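You operate a simulated robot arm through the tools that you are given. There is no shell and no other tool.

Carry out the task below with a simulated robot arm. There is one attempt and no reset: what you move stays moved.

TASK
Top up the two emptiest dosing pots in one cycle.
Fine: read the count panel; stand them back in their spots; leave the other pots.

The check looks at the end state, three seconds after you hand in, the way a careful person would. Anything else that was tipped, shoved, dropped, spilled or broken makes it a failure.

THE ROBOT
A 7-joint arm with a four-finger gripper, fixed in place. Base frame: the origin is on the floor under the middle of its stand, x ahead of it, y to its left, z up; the work surface is at about z = 0.85. Lengths are in m, angles in degrees, forces in N, time in s.
It reaches about 1.223 m from its shoulder. Its first joint turns from -69.0 to 172.0 degrees. Payload 3.67 kg.
The TCP is the grasp point between the finger pads, 0.028 m short of the fingertips. In the tool frame z runs along the fingers and y along their closing line. The gripper opens to 0.112 m; its body begins 0.073 m behind the TCP.
Orientation is told as [roll, pitch, yaw] about the base's x, y, z axes, in that order, counted from this pose: with the fingers straight down and closing along the base's y, the tool's x points along the base's -x, its y along +y and its z along -z.

THE INTERFACE
- The arm moves only by the tool play_rows. Its argument "motion" is text: rows parted by semicolons, each of 7 numbers parted by spaces: the shift along the tool's x, y, z in m, then the turn, a rotation vector about the tool's x, y, z in rad, then the finger opening in m, from 0 to 0.112. In form: dx dy dz wx wy wz grip; .... A call has 1 to 20 rows; each row is the pose to reach, as a shift and turn from the pose commanded when the call began, along the tool's axes at that moment. A row lasts 0.2 s, in which the tool goes at most 0.05 m and 8.6 degrees; a call with a longer step from one row to the next is refused whole, and so is a gripper value outside its range. A pose out of reach is approached as far as the arm can. The call stops where the force on the tool passes 40 N (or 10 N more than at its start, if that is more) or the arm is blocked; 0.2 s more then pass. Each finger travels about 0.1025 m/s and halts on what it meets, pressing with about 31 N; the grip force reading is that of the motor and also rises with nothing between the fingers. The clock runs only during rows and for 0.2 s after the last one: add rows that repeat a pose to give the fingers time. It gives the time, the measured TCP pose, the force on the tool (base axes), the opening and the grip force at its end, in the units of the frame above (readings bear some noise), with the torque about the TCP (base axes, N m) and any sound that the robot's microphone picked up, and new pictures: "views" is both (left out), scene, wrist or none.
- Cameras (640 x 400 px; columns grow to the right, rows downward): "scene" is fixed at [0.0508, -0.5021, 1.5773]; the picture's right is [-0.11, -0.99, 0.00], its down [-0.68, 0.08, -0.73] and it looks along [0.73, -0.08, -0.68] (base axes); focal length 328 px, centre (320, 200). "wrist" rides on the gripper at [0.06, -0.018, -0.104] in the tool frame; the picture's right is [0.29, 0.96, 0.00], its down [-0.80, 0.24, -0.55] and it looks along [-0.53, 0.16, 0.83] (tool axes); focal length 234 px, centre (320, 200).
- lift_body(by): slides the trunk up (or, below 0, down) by that many m; the arm rides with it, the base frame stays. It gives what a move gives, with no picture.
- probe_pixels(camera, pixels): there is no depth. For up to 12 entries [column, row, z] of the newest picture of that camera ("zoom" is the newest enlarged one), the place [x, y] in the base frame at which the ray of that pixel passes the height z, good to about 0.002 m. The clock stands still meanwhile.
- close_up(camera, box): a new picture of the part [left, top, right, bottom] of that camera's present view, enlarged. The clock stands still meanwhile.
- sign_off(): hands the job in; it is judged then, once.

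Unless the task says otherwise, let go and move clear before handing in.

The tools are called after ">>>" as name(argument=value, ...) on one line, values as JSON. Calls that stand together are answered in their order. play_rows: Moves the arm, as the interface text tells. Its arguments: {"type":"object","properties":{"motion":{"type":"string"},"views":{"type":"string","enum":["both","scene","wrist","none"]}},"required":["motion"]} The other tools are called the same way: lift_body (by) moves the trunk up or down; probe_pixels (camera, pixels) gives the place at which the rays of pixels pass given heights; close_up (camera, box) takes an enlarged picture of a part of a camera's view; sign_off () hands the job in.

At the start:

```text
time: 0.0
tool_pos: [0.6256, -0.6206, 1.1046]
tcp_rot: [0.1, -0.1, 0.1]
contact_force: [-0.6, 0.6, 1.6]
moment: [0.03, 0.02, 0.01]
gripper_width: 0.1121
grip_force: 0.0
trunk travel left (down, up): [-0.675, 0.165]
```

scene: 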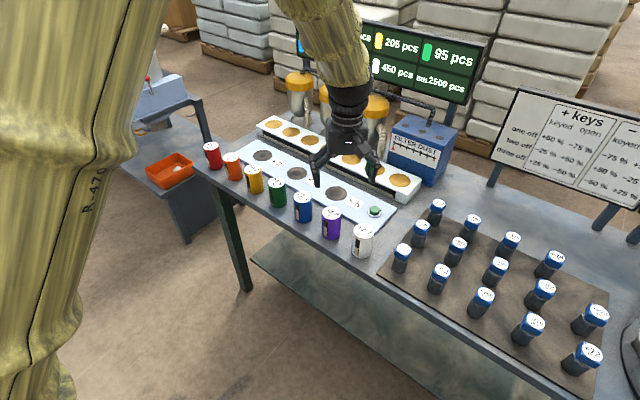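
wrist: 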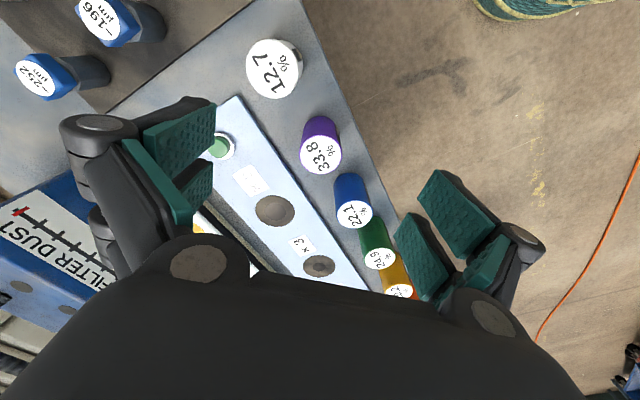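

The scene shows a count panel around (420,55), coloured pots along the table edge, a white bar with dark sockets and a green button at (375,211), and blue-capped keys on the right. I'll take close-ups to read everything first.

>>> close_up(camera="scene", box=[290, 10, 490, 135])

>>> close_up(camera="scene", box=[190, 110, 430, 260])

>>> close_up(camera="scene", box=[480, 80, 640, 240])

>>> close_up(camera="scene", box=[380, 190, 620, 380])

>>> close_up(camera="wrist", box=[150, 20, 430, 300])

```text
3.20 times, centred on (390, 72) of scene
```

zoom: 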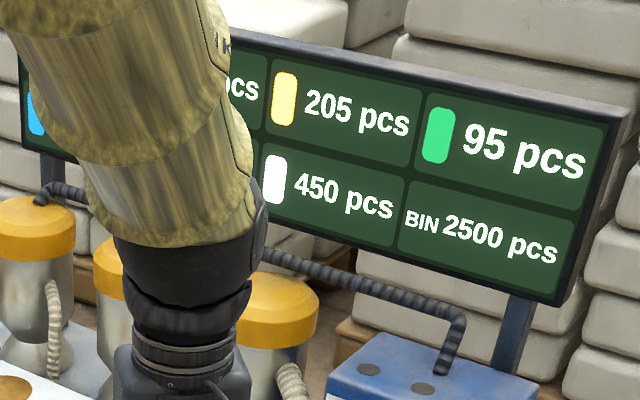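

```text
2.67 times, centred on (310, 185) of scene
```

zoom: 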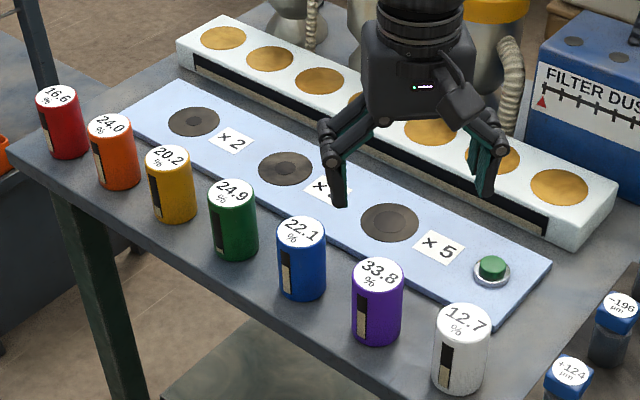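

```text
2.50 times, centred on (560, 160) of scene
```

zoom: 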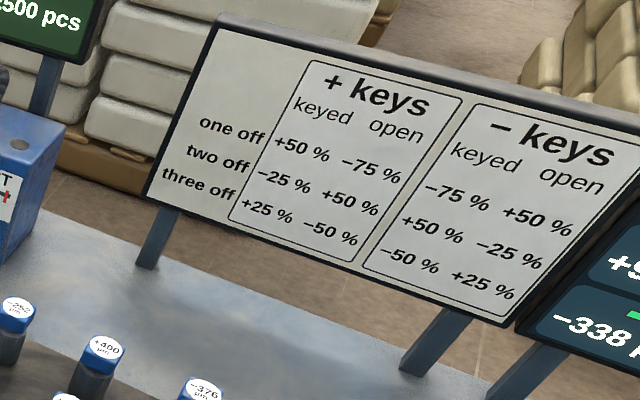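

```text
2.11 times, centred on (500, 285) of scene
```

zoom: 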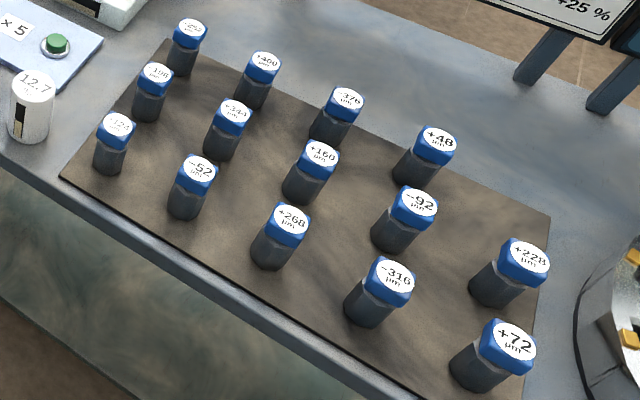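

```text
1.43 times, centred on (290, 160) of wrist
```

zoom: 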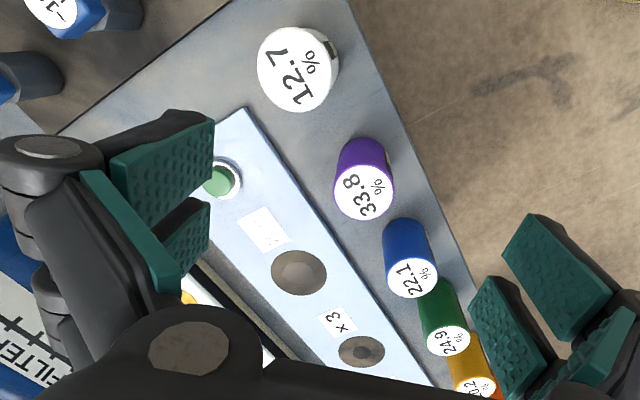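

The panel shows yellow 205, green 95, white 450, but the arm hides the other colours; the pots carry 16.6, 24.0, 20.2, 24.9, 22.1, 33.8 and 12.7 %. I'll locate the main features before moving the arm clear.

>>> probe_pixels(camera="scene", pixels=[[212, 148, 0.93], [232, 158, 0.93], [253, 171, 0.93], [277, 186, 0.93], [303, 199, 0.93], [331, 214, 0.93], [363, 231, 0.93], [262, 155, 0.86], [297, 173, 0.86], [336, 194, 0.86], [375, 211, 0.87], [170, 170, 0.8]])

>>> probe_pixels(camera="scene", pixels=[[274, 124, 0.9], [290, 131, 0.9], [310, 140, 0.9], [330, 150, 0.9], [352, 158, 0.9], [375, 168, 0.9], [399, 180, 0.9], [302, 110, 0.85], [430, 180, 0.85], [195, 168, 0.85], [350, 270, 0.85], [400, 260, 0.85]])

>>> close_up(camera="scene", box=[240, 60, 480, 210])

>>> close_up(camera="scene", box=[540, 180, 640, 400])

>>> close_up(camera="scene", box=[100, 40, 300, 200])

```text
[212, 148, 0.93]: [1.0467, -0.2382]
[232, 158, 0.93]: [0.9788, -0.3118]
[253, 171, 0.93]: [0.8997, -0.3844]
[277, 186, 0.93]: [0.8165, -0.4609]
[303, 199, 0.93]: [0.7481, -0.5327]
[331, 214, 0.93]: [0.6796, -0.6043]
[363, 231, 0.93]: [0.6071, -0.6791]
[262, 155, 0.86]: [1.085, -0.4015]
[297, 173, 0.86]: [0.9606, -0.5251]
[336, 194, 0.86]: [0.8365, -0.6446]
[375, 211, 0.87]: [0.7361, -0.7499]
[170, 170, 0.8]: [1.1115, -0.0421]
```

```text
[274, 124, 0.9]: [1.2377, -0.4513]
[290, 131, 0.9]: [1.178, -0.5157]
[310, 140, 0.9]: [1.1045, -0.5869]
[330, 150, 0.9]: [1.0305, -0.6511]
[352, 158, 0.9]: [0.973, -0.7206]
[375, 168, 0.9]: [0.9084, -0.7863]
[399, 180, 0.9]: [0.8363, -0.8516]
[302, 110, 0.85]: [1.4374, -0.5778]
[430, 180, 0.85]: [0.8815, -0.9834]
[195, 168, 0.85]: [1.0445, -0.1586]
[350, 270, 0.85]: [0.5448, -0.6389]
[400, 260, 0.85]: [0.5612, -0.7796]
```

```text
2.67 times, centred on (360, 135) of scene
```

zoom: 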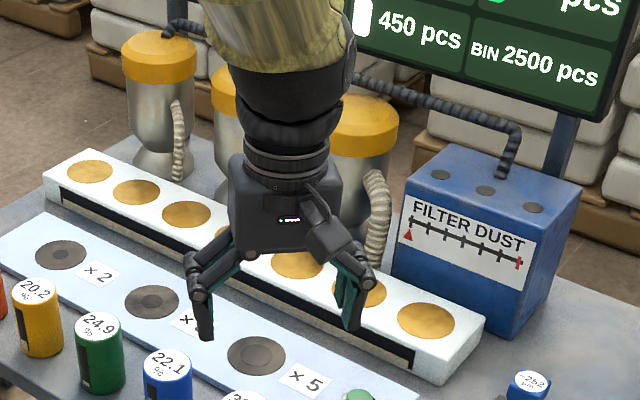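

```text
1.82 times, centred on (590, 290) of scene
```

zoom: 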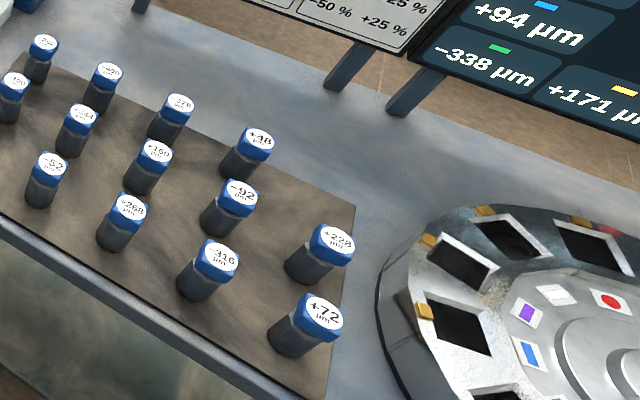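

```text
2.50 times, centred on (200, 120) of scene
```

zoom: 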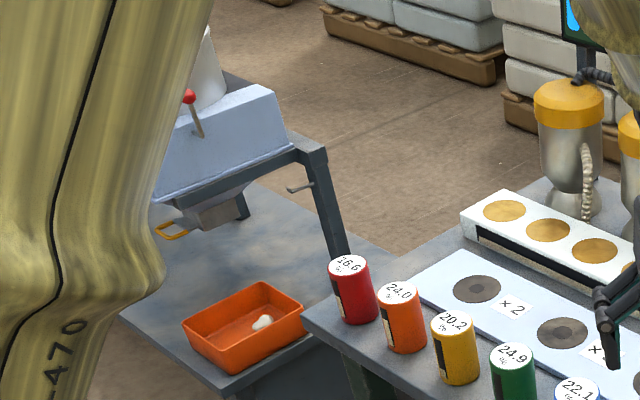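

The arm still hides the left half of the panel at (300–365, 20–90). I'll slide the tool to the left (+y) at its present height, well above the pots, to clear the view.

>>> play_rows(motion="0 0.04 0 0 0 0 0.112; 0 0.085 0 0 0 0 0.112; 0 0.13 0 0 0 0 0.112; 0 0.175 0 0 0 0 0.112; 0 0.22 0 0 0 0 0.112; 0 0.265 0 0 0 0 0.112; 0 0.31 0 0 0 0 0.112; 0 0.355 0 0 0 0 0.112; 0 0.4 0 0 0 0 0.112; 0 0.445 0 0 0 0 0.112; 0 0.49 0 0 0 0 0.112", views="both")

```text
time: 2.4
tool_pos: [0.6233, -0.1299, 1.1059]
tcp_rot: [-0.1, 0.0, 0.1]
contact_force: [0.8, 0.6, 0.4]
moment: [-0.06, -0.01, 0.02]
gripper_width: 0.1121
grip_force: 0.0
trunk travel left (down, up): [-0.675, 0.165]
```

scene: 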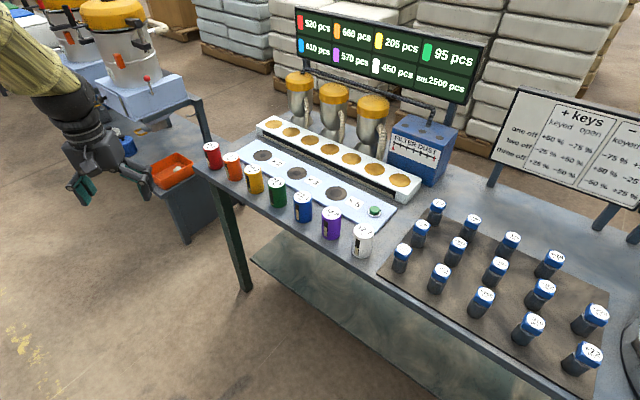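
wrist: 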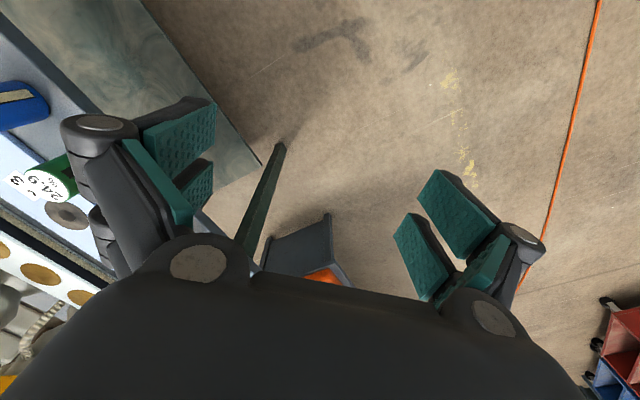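

The whole panel is visible now at (295–485, 10–105). I'll zoom on it, on the blue filling plate, and on the station at top left.

>>> close_up(camera="scene", box=[285, 0, 485, 125])

>>> close_up(camera="scene", box=[225, 125, 405, 235])

>>> close_up(camera="scene", box=[195, 135, 305, 225])

>>> close_up(camera="scene", box=[280, 180, 390, 270])

>>> close_up(camera="scene", box=[40, 0, 240, 200])

>>> close_up(camera="scene", box=[340, 100, 470, 200])

>>> close_up(camera="scene", box=[250, 60, 400, 160])

```text
3.20 times, centred on (385, 62) of scene
```

zoom: 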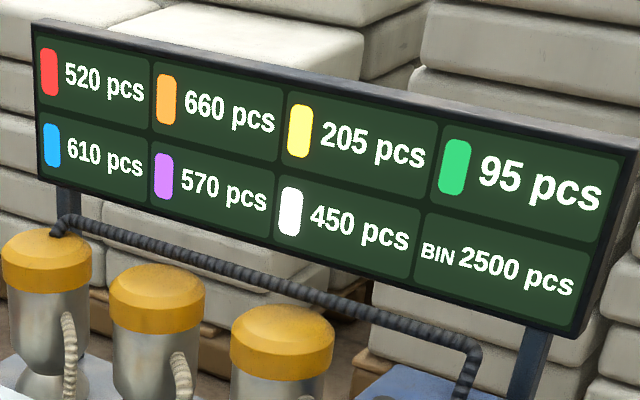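

```text
3.56 times, centred on (315, 180) of scene
```

zoom: 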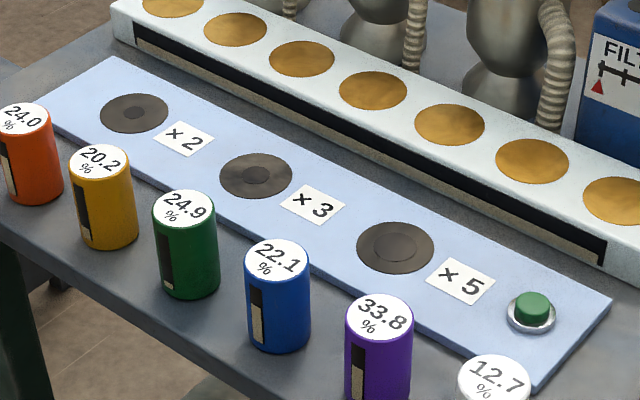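

```text
4.44 times, centred on (250, 180) of scene
```

zoom: 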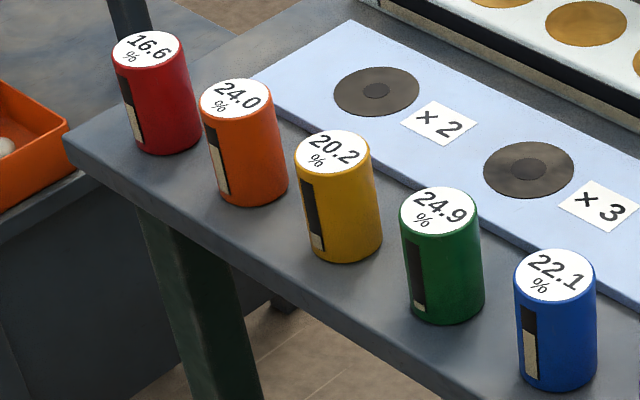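

```text
4.44 times, centred on (335, 225) of scene
```

zoom: 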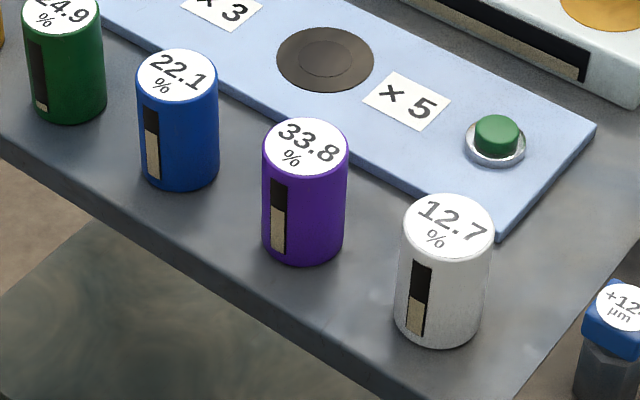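

```text
2.00 times, centred on (140, 100) of scene
```

zoom: 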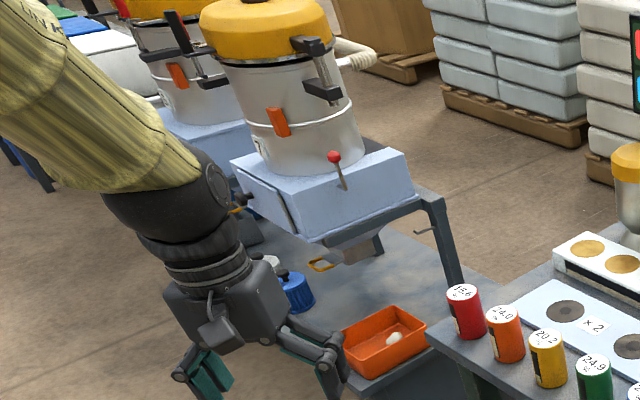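

```text
4.00 times, centred on (405, 150) of scene
```

zoom: 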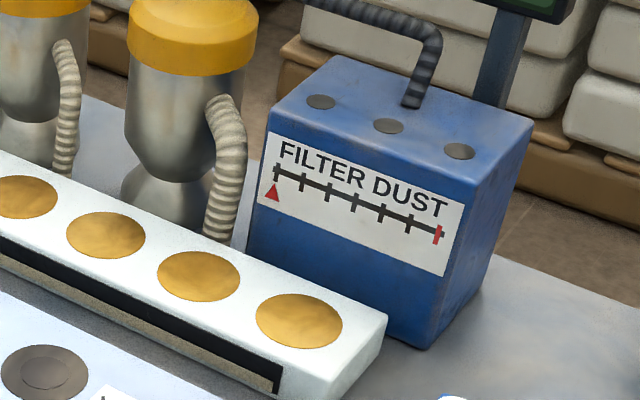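

```text
4.00 times, centred on (325, 110) of scene
```

zoom: 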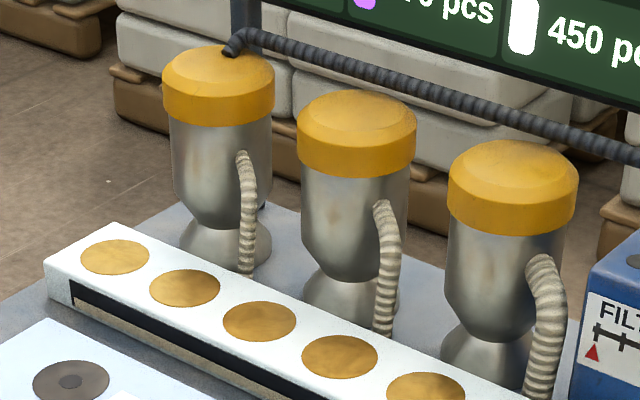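

The panel reads red 520, orange 660, yellow 205, green 95, blue 610, purple 570, white 450, bin 2500, and the windows on yellow and green are indeed nearly empty, so those two are the pots. I'll bring the hand over the front of the bench to look closely at the pads and labels.

>>> play_rows(motion="0 -0.04 -0.015 0 0 0 0.112; 0 -0.08 -0.03 0 0 0 0.112; 0 -0.12 -0.045 0 0 0 0.112; 0 -0.16 -0.06 0 0 0 0.112; 0 -0.2 -0.075 0 0 0 0.112; 0 -0.24 -0.09 0 0 0 0.112; 0 -0.28 -0.105 0 0 0 0.112; 0 -0.32 -0.12 0 0 0 0.112; -0.03 -0.35 -0.13 0 0 0 0.112; -0.06 -0.37 -0.14 0 0 0 0.112", views="both")

```text
time: 4.6
tool_pos: [0.6847, -0.5013, 1.2458]
tcp_rot: [0.2, 0.0, -0.1]
contact_force: [1.3, -0.6, 0.1]
moment: [0.03, 0.0, 0.04]
gripper_width: 0.1119
grip_force: 0.0
trunk travel left (down, up): [-0.675, 0.165]
```

scene: 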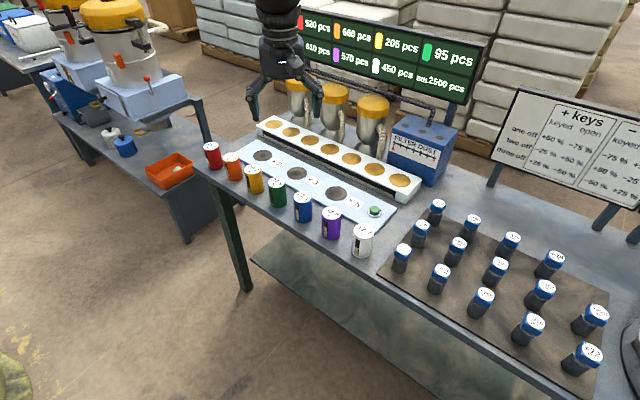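
wrist: 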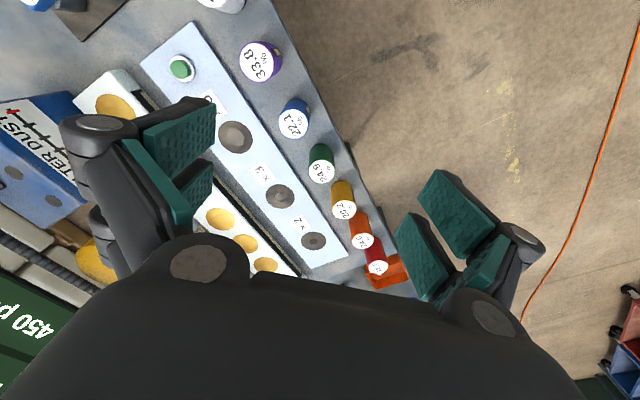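

The wrist view shows the three pads at (235,137), (279,196), (313,241) and the button at (180,69). I'll enlarge these.

>>> close_up(camera="wrist", box=[150, 30, 360, 160])

>>> close_up(camera="wrist", box=[220, 120, 420, 290])

>>> close_up(camera="wrist", box=[0, 60, 130, 250])

>>> close_up(camera="scene", box=[500, 60, 640, 250])

>>> close_up(camera="scene", box=[0, 0, 220, 200])

```text
3.05 times, centred on (255, 95) of wrist
```

zoom: 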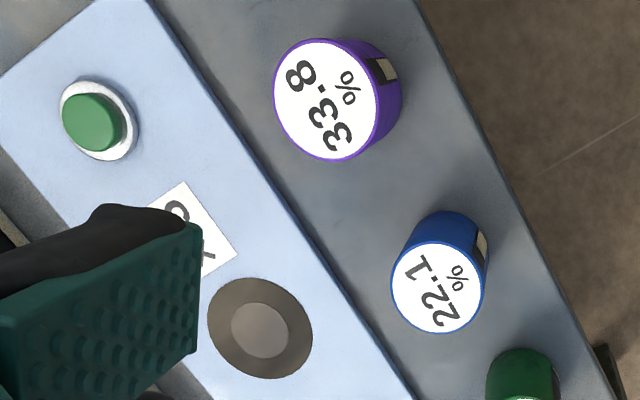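

```text
2.35 times, centred on (320, 205) of wrist
```

zoom: 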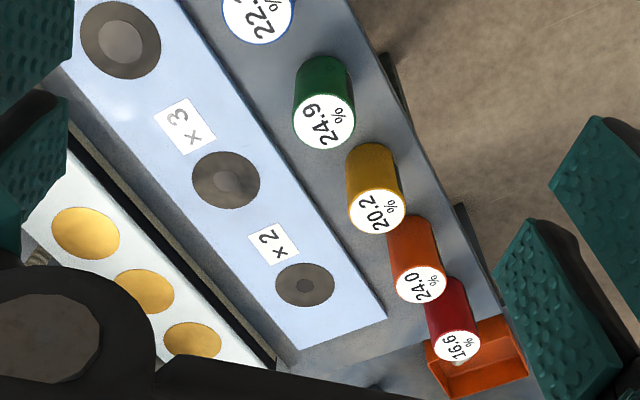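

```text
2.11 times, centred on (65, 155) of wrist
```

zoom: 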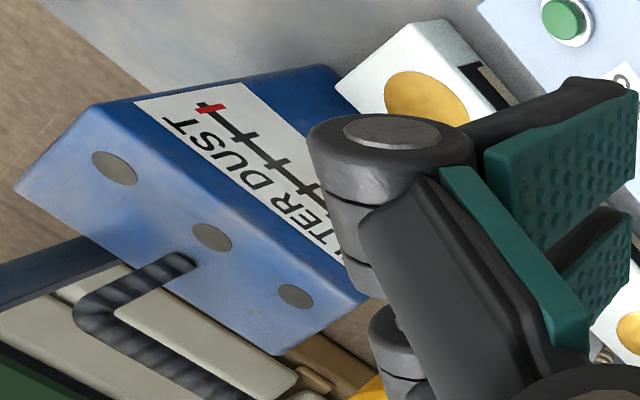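

```text
2.11 times, centred on (570, 155) of scene
```

zoom: 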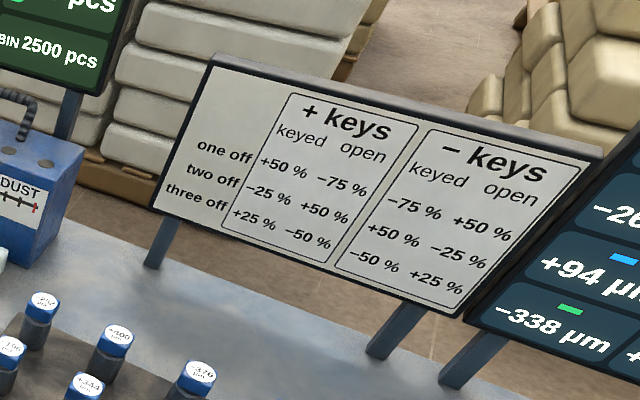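

```text
2.00 times, centred on (110, 100) of scene
```

zoom: 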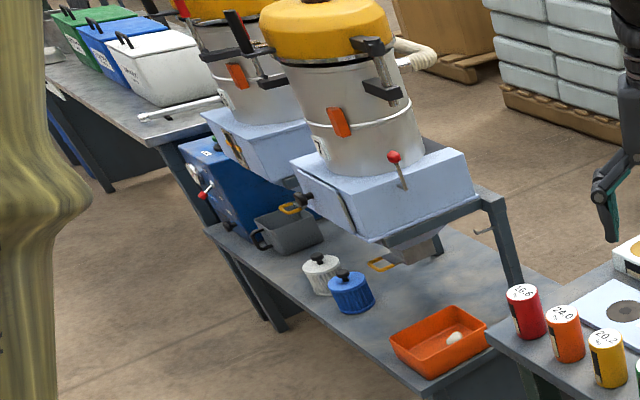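

Pots and pads read clearly, but what the ×2/×3/×5 pads do is not yet certain. I'll enlarge the gauge, the pot windows, the bin bar and the button further for any more markings.

>>> close_up(camera="scene", box=[385, 125, 455, 170])

>>> close_up(camera="scene", box=[240, 155, 300, 215])

>>> close_up(camera="scene", box=[255, 110, 345, 170])

>>> close_up(camera="scene", box=[330, 150, 425, 215])

>>> close_up(camera="scene", box=[290, 5, 490, 110])

>>> close_up(camera="scene", box=[345, 190, 405, 230])

>>> close_up(camera="scene", box=[590, 250, 640, 400])

```text
8.89 times, centred on (420, 148) of scene
```

zoom: 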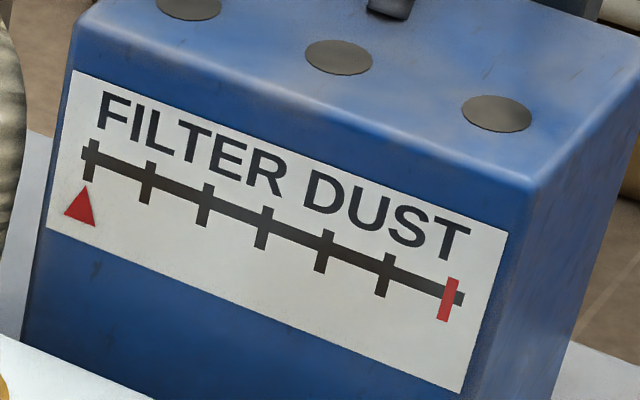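

```text
6.67 times, centred on (270, 185) of scene
```

zoom: 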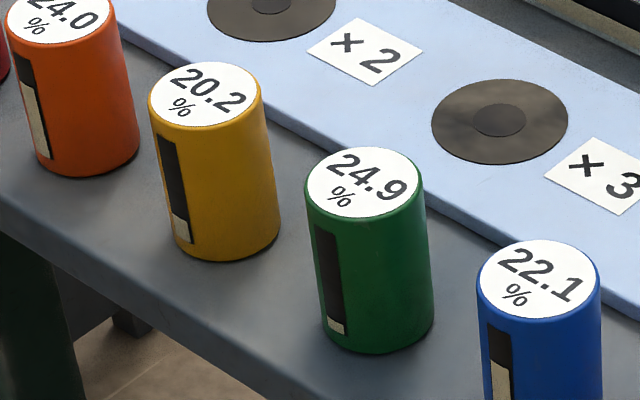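

```text
6.67 times, centred on (300, 140) of scene
```

zoom: 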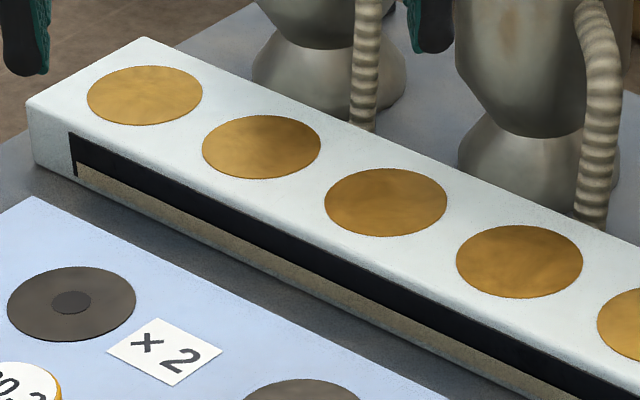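

```text
6.15 times, centred on (378, 182) of scene
```

zoom: 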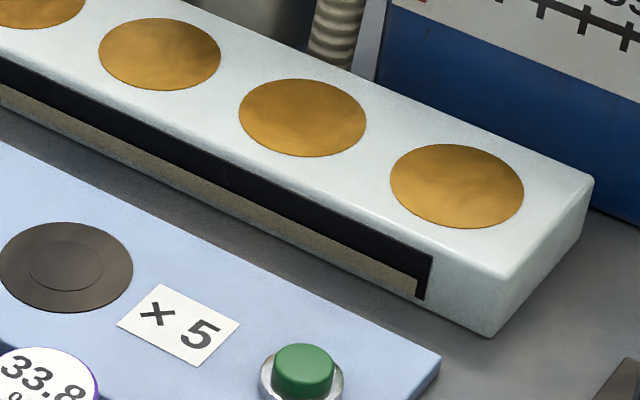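

```text
3.20 times, centred on (390, 58) of scene
```

zoom: 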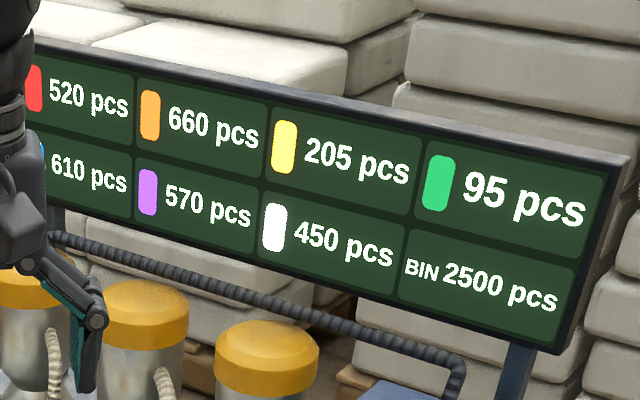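

```text
10.00 times, centred on (375, 210) of scene
```

zoom: 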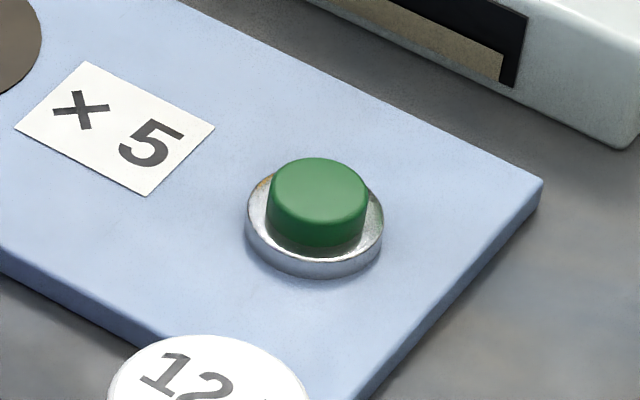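

```text
2.67 times, centred on (615, 325) of scene
```

zoom: 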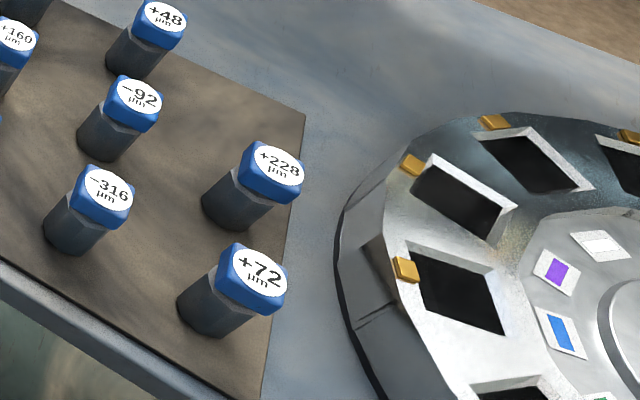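

The gauge is a 6-division dust scale starting at zero with a red limit at the end. Lid % times the pad factor looks like the load on it, so ×2 and ×3 are the gentle pads, with the dustier green (24.9 %) on ×2 and yellow (20.2 %) on ×3. Next I'll measure pot height and exact positions from pixels (276,182)/(278,203) for green, (259,168) for yellow, and the pads.

>>> close_up(camera="scene", box=[235, 150, 315, 210])

>>> probe_pixels(camera="scene", pixels=[[278.2, 202.9, 0.85], [276.3, 182.3, 0.92], [276.3, 182.3, 0.93], [276.3, 182.3, 0.94], [276.3, 182.3, 0.95], [276.3, 182.3, 0.96]])

```text
6.67 times, centred on (275, 180) of scene
```

zoom: 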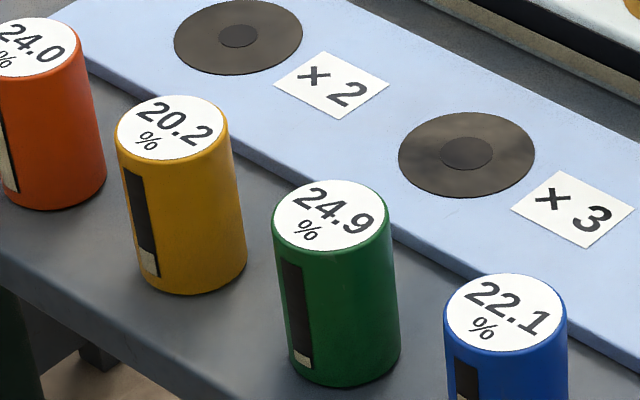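

```text
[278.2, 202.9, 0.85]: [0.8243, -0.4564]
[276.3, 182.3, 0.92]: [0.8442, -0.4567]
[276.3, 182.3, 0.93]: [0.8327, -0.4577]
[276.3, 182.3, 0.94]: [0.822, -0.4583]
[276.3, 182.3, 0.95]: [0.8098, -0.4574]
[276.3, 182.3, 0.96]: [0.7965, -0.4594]
```

The enlarged view gives lid centres at zoom (330,215) green and (172,128) yellow, and pad centres at (238,37) ×2 and (467,155) ×3. I'll probe these and the edges for sizes.

>>> probe_pixels(camera="zoom", pixels=[[330, 215, 0.94], [330, 215, 0.945], [345, 352, 0.85], [172.5, 128, 0.94], [190, 262, 0.85], [272, 215, 0.94], [388, 215, 0.94], [238, 37, 0.87], [466.5, 155, 0.87], [398, 155, 0.87], [535, 155, 0.87], [330, 252, 0.94]])

>>> close_up(camera="wrist", box=[280, 120, 380, 230])

```text
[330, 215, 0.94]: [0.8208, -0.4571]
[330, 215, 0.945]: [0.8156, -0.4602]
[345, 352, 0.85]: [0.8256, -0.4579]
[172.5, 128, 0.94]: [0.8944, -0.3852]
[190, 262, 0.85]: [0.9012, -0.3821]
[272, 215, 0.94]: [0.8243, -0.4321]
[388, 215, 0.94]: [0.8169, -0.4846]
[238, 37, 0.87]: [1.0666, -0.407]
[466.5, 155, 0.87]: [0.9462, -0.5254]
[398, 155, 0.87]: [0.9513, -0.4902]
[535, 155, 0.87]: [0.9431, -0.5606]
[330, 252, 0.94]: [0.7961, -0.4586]
```

```text
3.64 times, centred on (330, 175) of wrist
```

zoom: 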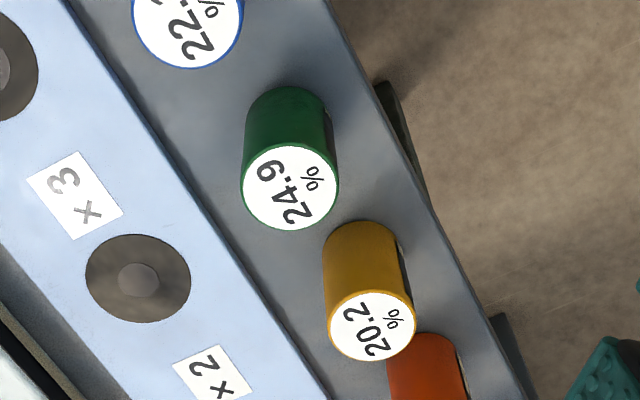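

Green pot is at about (0.823, −0.458), yellow at (0.897, −0.384), about 0.053 m across and 0.09 m tall. The row runs at 45°, so I should close across the row with a +45° yaw. I'll check the finger geometry and the plate thickness before descending.

>>> close_up(camera="scene", box=[235, 30, 335, 130])

>>> close_up(camera="scene", box=[340, 190, 410, 240])

```text
4.00 times, centred on (285, 80) of scene
```

zoom: 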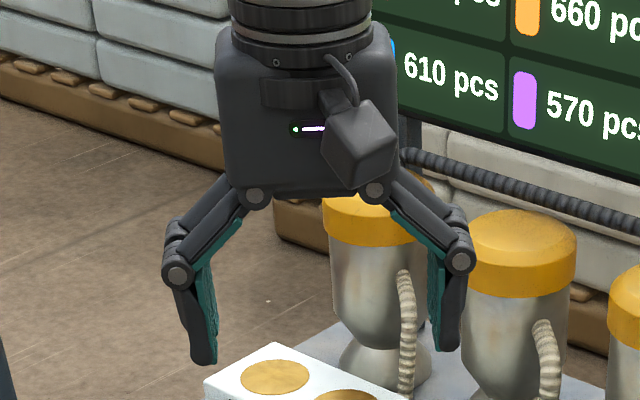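

```text
8.00 times, centred on (375, 215) of scene
```

zoom: 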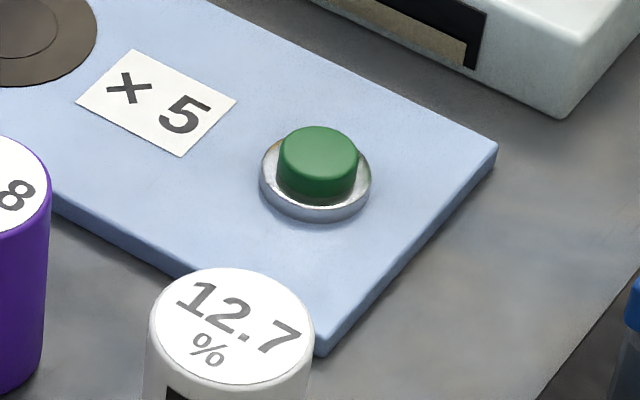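

Fingers are slim, with knuckles about 0.083 m out from the centre at roughly pot-top height, so crossing the row is clear of neighbours, plate and bin bar. I'll first test reach above the far ×2 pad with the 45° yaw at a safe height.

>>> play_rows(motion="-0.0318 0.0078 0.0154 0 0 -0.0654 0.112; -0.0635 0.0157 0.0308 0 0 -0.1309 0.112; -0.0953 0.0235 0.0463 0 0 -0.1964 0.112; -0.127 0.0313 0.0617 0 0 -0.2618 0.112; -0.1588 0.0392 0.0771 0 0 -0.3273 0.112; -0.1905 0.047 0.0925 0 0 -0.3927 0.112; -0.2223 0.0548 0.1079 0 0 -0.4582 0.112; -0.254 0.0627 0.1233 0 0 -0.5236 0.112; -0.2858 0.0705 0.1388 0 0 -0.589 0.112; -0.3175 0.0783 0.1542 0 0 -0.6545 0.112; -0.3493 0.0862 0.1696 0 0 -0.7199 0.112; -0.381 0.094 0.185 0 0 -0.7854 0.112; -0.381 0.094 0.185 0 0 -0.7854 0.112", views="both")

```text
time: 7.4
tool_pos: [1.0524, -0.4047, 1.061]
tcp_rot: [0.0, -0.1, 45.1]
contact_force: [-0.8, 0.3, 1.0]
moment: [0.0, -0.04, 0.02]
gripper_width: 0.1119
grip_force: 0.0
out of reach, approached as far as the arm can: row 12, 13
trunk travel left (down, up): [-0.675, 0.165]
```

scene: 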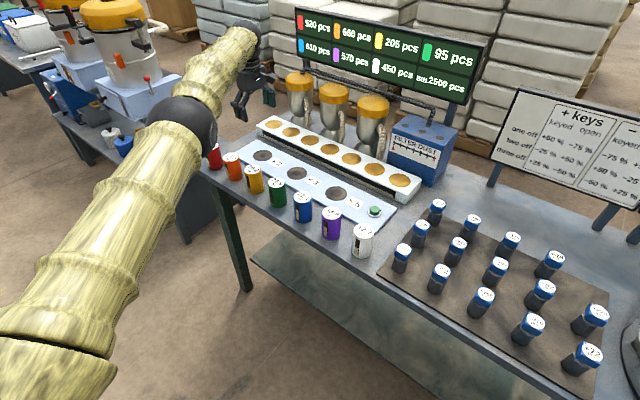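
wrist: 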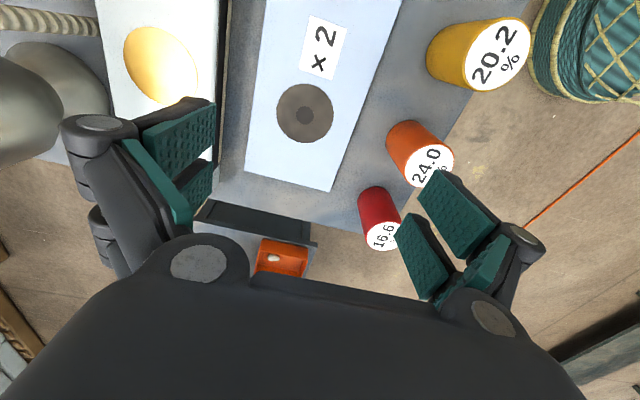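

The arm falls about 15 mm short of the ×2 pad at this trunk height (x 1.052 vs 1.067). I'll probe how high the elbow (190,125) and wrist (258,45) ride to choose how far to lower the trunk.

>>> probe_pixels(camera="scene", pixels=[[190, 125, 1.1], [190, 125, 1.2], [190, 125, 1.3], [190, 125, 1.4], [250, 40, 1.2], [250, 40, 1.3], [245, 30, 1.3], [245, 30, 1.35]])

>>> close_up(camera="scene", box=[150, 0, 310, 180])

>>> close_up(camera="wrist", box=[230, 0, 530, 280])

```text
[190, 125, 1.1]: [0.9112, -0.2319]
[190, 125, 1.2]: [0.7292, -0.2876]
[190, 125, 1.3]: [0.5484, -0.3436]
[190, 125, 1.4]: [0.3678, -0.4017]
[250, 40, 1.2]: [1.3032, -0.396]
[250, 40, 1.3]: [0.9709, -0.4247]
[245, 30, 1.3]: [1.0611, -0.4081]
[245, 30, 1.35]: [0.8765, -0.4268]
```

```text
2.22 times, centred on (230, 90) of scene
```

zoom: 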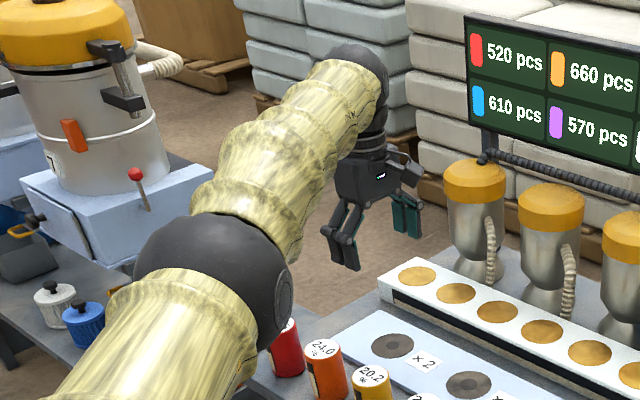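

```text
1.43 times, centred on (380, 140) of wrist
```

zoom: 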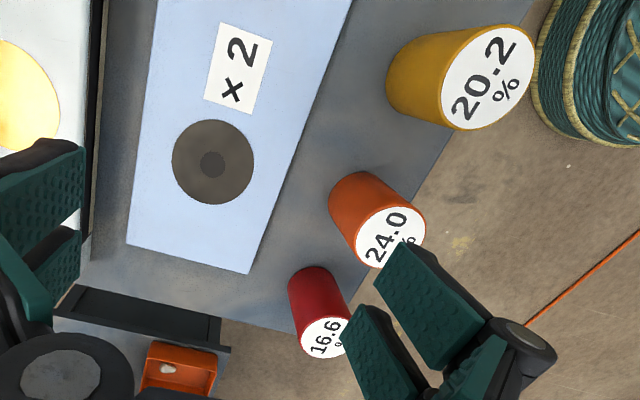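

The arm is nearly straight with the wrist at about z 1.3, so reach may improve lower down. I'll descend 0.10 m over the empty ×2 pad (tips stay above 0.93) and compare the measured pose.

>>> play_rows(motion="0 0 0.035 0 0 0 0.112; 0 0 0.07 0 0 0 0.112; 0 0 0.1 0 0 0 0.112; 0 0 0.1 0 0 0 0.112", views="both")

```text
time: 8.4
tool_pos: [1.0533, -0.4033, 0.9588]
tcp_rot: [0.1, -0.1, 45.1]
contact_force: [-0.5, -0.5, 0.3]
moment: [0.02, -0.04, -0.04]
gripper_width: 0.1121
grip_force: 0.0
trunk travel left (down, up): [-0.675, 0.165]
```

scene: 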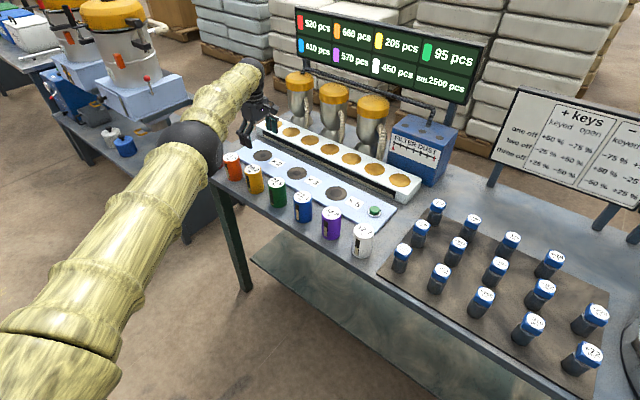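
wrist: 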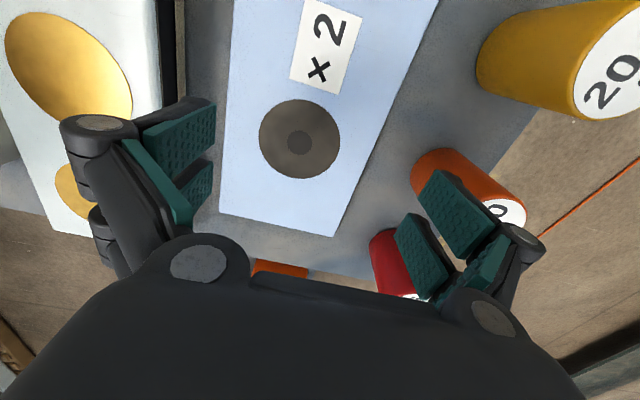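

That succeeded without a reach limit; the ×2 pad centre shows at wrist (299,138). I'll probe its exact place from here, along with the plate's edges.

>>> close_up(camera="wrist", box=[210, 60, 390, 240])

>>> probe_pixels(camera="wrist", pixels=[[299, 138.5, 0.86], [299, 138.5, 0.865], [299, 138.5, 0.87], [299, 98, 0.865], [299, 179, 0.865], [259, 138, 0.865], [340, 138, 0.865]])

>>> probe_pixels(camera="scene", pixels=[[262, 155.5, 0.86], [262, 155.5, 0.865], [297.2, 173.5, 0.86], [297.2, 173.5, 0.865], [336, 194, 0.86], [336, 194, 0.865]])

>>> close_up(camera="scene", box=[235, 140, 315, 190])

```text
2.22 times, centred on (300, 150) of wrist
```

zoom: 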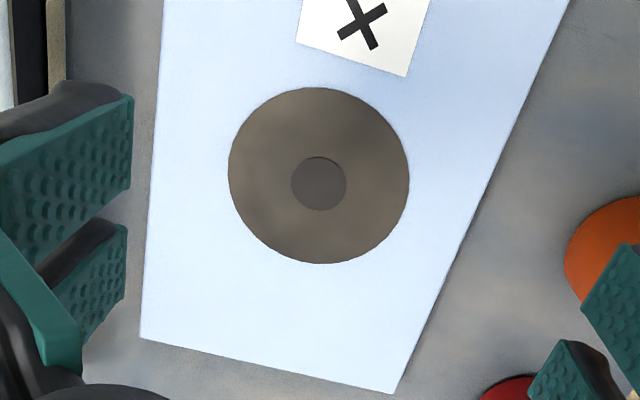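

```text
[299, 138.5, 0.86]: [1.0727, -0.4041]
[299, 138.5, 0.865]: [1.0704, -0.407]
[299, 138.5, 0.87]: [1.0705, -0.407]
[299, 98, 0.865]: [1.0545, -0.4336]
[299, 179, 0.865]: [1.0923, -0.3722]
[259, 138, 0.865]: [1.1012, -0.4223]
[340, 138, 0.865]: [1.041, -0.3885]
```

```text
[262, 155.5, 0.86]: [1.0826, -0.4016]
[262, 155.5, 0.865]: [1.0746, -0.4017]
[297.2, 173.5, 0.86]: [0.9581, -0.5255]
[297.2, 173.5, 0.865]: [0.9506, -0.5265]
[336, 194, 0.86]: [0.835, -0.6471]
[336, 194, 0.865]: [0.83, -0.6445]
```

```text
8.00 times, centred on (275, 165) of scene
```

zoom: 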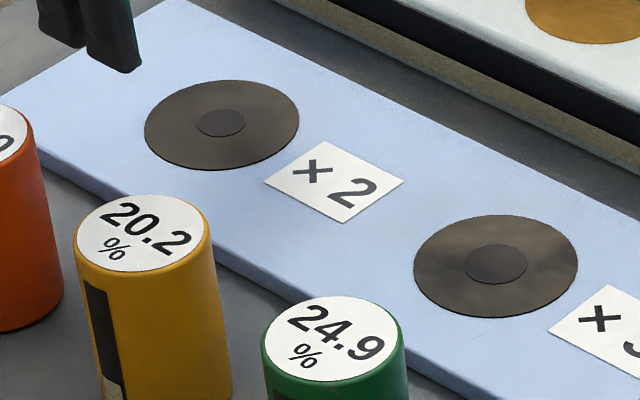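

The ×2 pad centre is (1.072, −0.404) with radius about 0.035 m and the plate top near z 0.864. I'll test the exact spot by shifting +0.018 m in x and going down to z≈0.925.

>>> play_rows(motion="-0.006 -0.006 0.015 0 0 0 0.112; -0.0127 -0.0127 0.035 0 0 0 0.112; -0.0127 -0.0127 0.035 0 0 0 0.112", views="wrist")

```text
time: 9.2
tool_pos: [1.0544, -0.401, 0.9303]
tcp_rot: [-0.1, 0.0, 45.0]
contact_force: [0.5, 0.1, -0.1]
moment: [0.02, 0.04, -0.02]
gripper_width: 0.1122
grip_force: 0.1
out of reach, approached as far as the arm can: row 1, 2, 3
trunk travel left (down, up): [-0.675, 0.165]
```

wrist: 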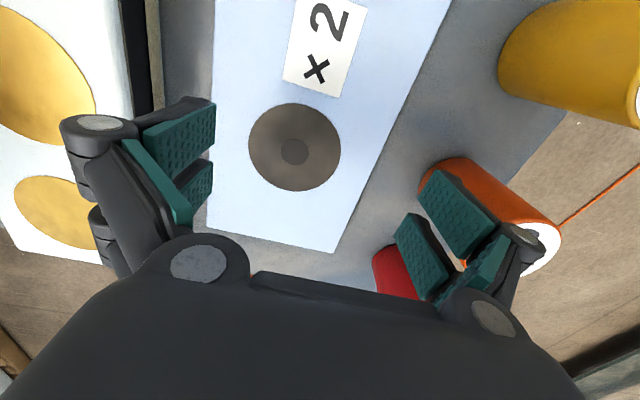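

With a vertical tool the limit is about (1.054, −0.401), 18 mm short of the pad centre. Leaning the fingers slightly outward about the closing line keeps a pot upright and gains reach, so I'll rise, turn to yaw 20°, then tilt about 8–9° and test again.

>>> play_rows(motion="0.01 0.01 -0.03 0 0 0 0.112; 0.03 0.02 -0.07 0 0 0.06 0.112; 0.03 0.02 -0.08 0 0 0.16 0.112; 0.03 0.02 -0.08 0 0 0.26 0.112; 0.03 0.02 -0.08 0 0 0.36 0.112; 0.03 0.02 -0.08 0 0 0.436 0.112; 0.03 0.02 -0.08 0 0 0.436 0.112", views="none")

```text
time: 10.8
tool_pos: [1.0187, -0.407, 1.0116]
tcp_rot: [-0.1, -0.1, 19.9]
contact_force: [0.0, -0.3, 1.0]
moment: [0.02, -0.01, -0.01]
gripper_width: 0.1121
grip_force: 0.1
trunk travel left (down, up): [-0.675, 0.165]
```

Yaw is now 20° at (1.019, −0.407, 1.012). Next I'll tilt 8.6° about the closing line so the fingertips lean outward.

>>> play_rows(motion="0 0 0 0 -0.05 0 0.112; 0 0 0 0 -0.1 0 0.112; 0 0 0 0 -0.15 0 0.112; 0 0 0 0 -0.15 0 0.112", views="both")

```text
time: 11.8
tool_pos: [1.0191, -0.4071, 1.0086]
tcp_rot: [0.0, -8.6, 19.9]
contact_force: [0.3, -0.5, 0.1]
moment: [-0.05, 0.0, -0.02]
gripper_width: 0.1121
grip_force: 0.1
trunk travel left (down, up): [-0.675, 0.165]
```

scene: 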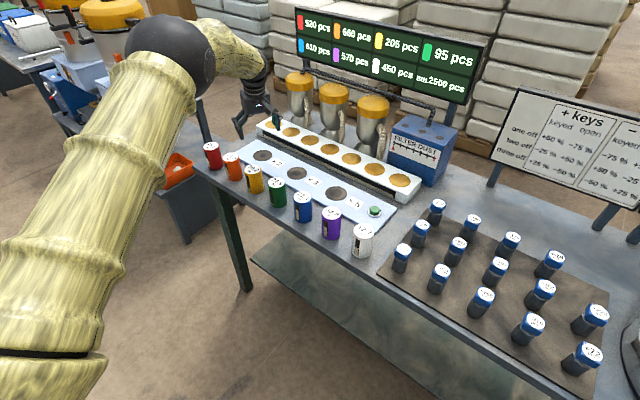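
wrist: 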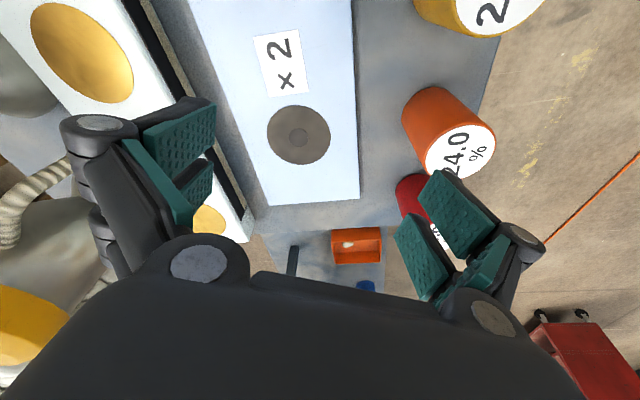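

Tilt is in place. I'll test the reach to the ×2 pad centre at z≈0.93 with this leaning orientation.

>>> play_rows(motion="-0.0128 -0.0051 0.0289 0 0 0 0.112; -0.0255 -0.0102 0.0578 0 0 0 0.112; -0.0383 -0.0153 0.0867 0 0 0 0.112; -0.0383 -0.0153 0.0867 0 0 0 0.112", views="both")

```text
time: 12.8
tool_pos: [1.0708, -0.4046, 0.9313]
tcp_rot: [0.0, -8.6, 20.1]
contact_force: [0.2, 0.5, -0.7]
moment: [0.0, -0.03, 0.02]
gripper_width: 0.1119
grip_force: 0.1
trunk travel left (down, up): [-0.675, 0.165]
```

scene: 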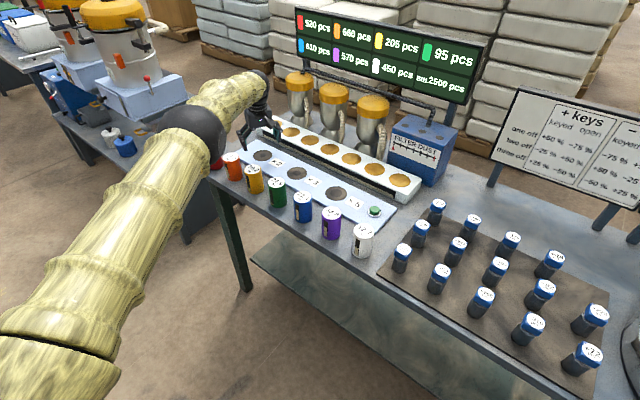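
wrist: 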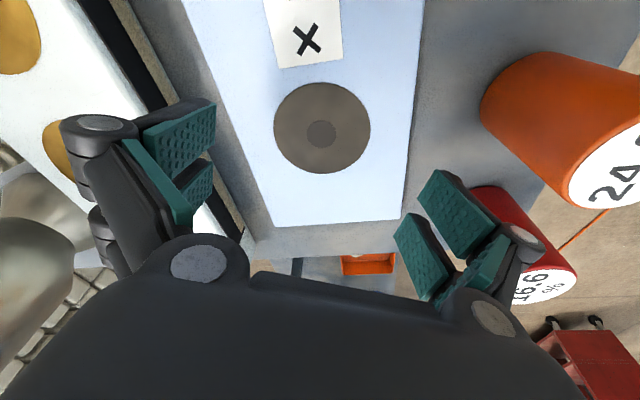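

The pad centre is now reachable: the tool sits at (1.071, −0.405, 0.931) with the pad at wrist (321,128). I'll probe the pad centre again, then go back up and over to the green pot in this same orientation.

>>> probe_pixels(camera="wrist", pixels=[[321.5, 128, 0.86], [321.5, 128, 0.865], [321.5, 128, 0.87], [273, 128, 0.865], [371, 128, 0.865], [321, 82, 0.865], [321, 174, 0.865]])

>>> close_up(camera="wrist", box=[260, 60, 390, 190])

```text
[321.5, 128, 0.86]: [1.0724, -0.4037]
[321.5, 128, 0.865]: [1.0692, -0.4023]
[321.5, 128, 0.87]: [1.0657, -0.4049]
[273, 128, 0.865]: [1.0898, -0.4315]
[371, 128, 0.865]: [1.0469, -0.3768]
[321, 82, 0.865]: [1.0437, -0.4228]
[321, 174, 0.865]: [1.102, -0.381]
```

```text
3.08 times, centred on (325, 125) of wrist
```

zoom: 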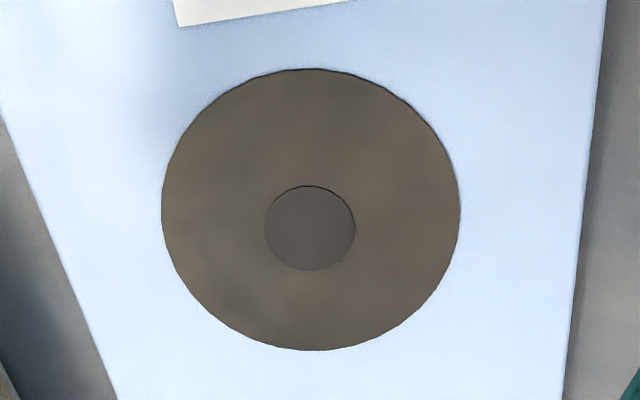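

The pad centre comes out at about (1.073, −0.402). I'll rise and carry the open hand back above the green pot, keeping the same tilt and yaw.

>>> play_rows(motion="-0.005 0 -0.033 0 0 0 0.112; -0.01 0 -0.066 0 0 0 0.112; -0.015 0 -0.0989 0 0 0 0.112; 0.0262 0.0057 -0.1068 0 0 0 0.112; 0.0674 0.0114 -0.1147 0 0 0 0.112; 0.1086 0.0171 -0.1227 0 0 0 0.112; 0.1498 0.0227 -0.1306 0 0 0 0.112; 0.191 0.0284 -0.1385 0 0 0 0.112; 0.2322 0.0341 -0.1464 0 0 0 0.112; 0.2322 0.0341 -0.1464 0 0 0 0.112", views="both")

```text
time: 15.0
tool_pos: [0.8255, -0.4563, 1.039]
tcp_rot: [0.1, -8.5, 20.0]
contact_force: [0.5, -1.0, 0.0]
moment: [-0.02, 0.02, -0.03]
gripper_width: 0.1122
grip_force: 0.1
trunk travel left (down, up): [-0.675, 0.165]
```

scene: 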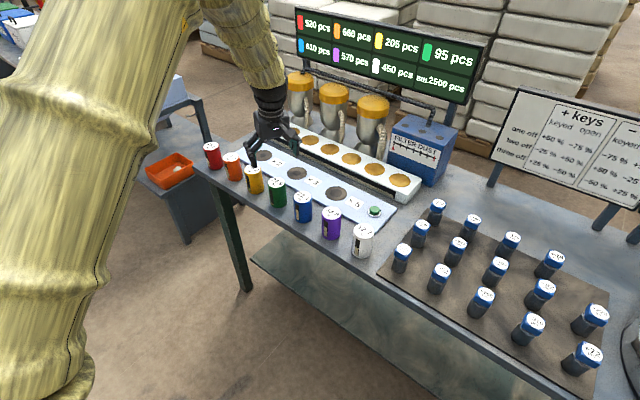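
wrist: 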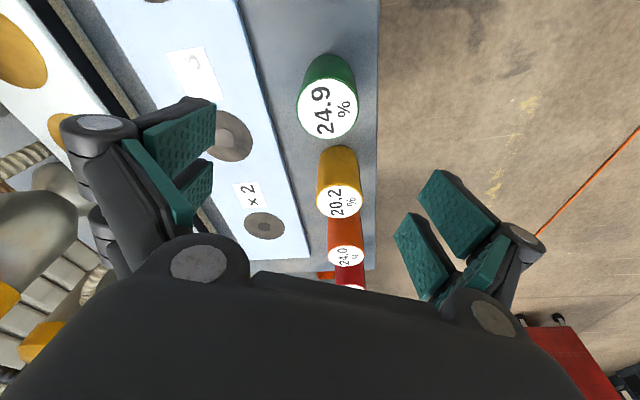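

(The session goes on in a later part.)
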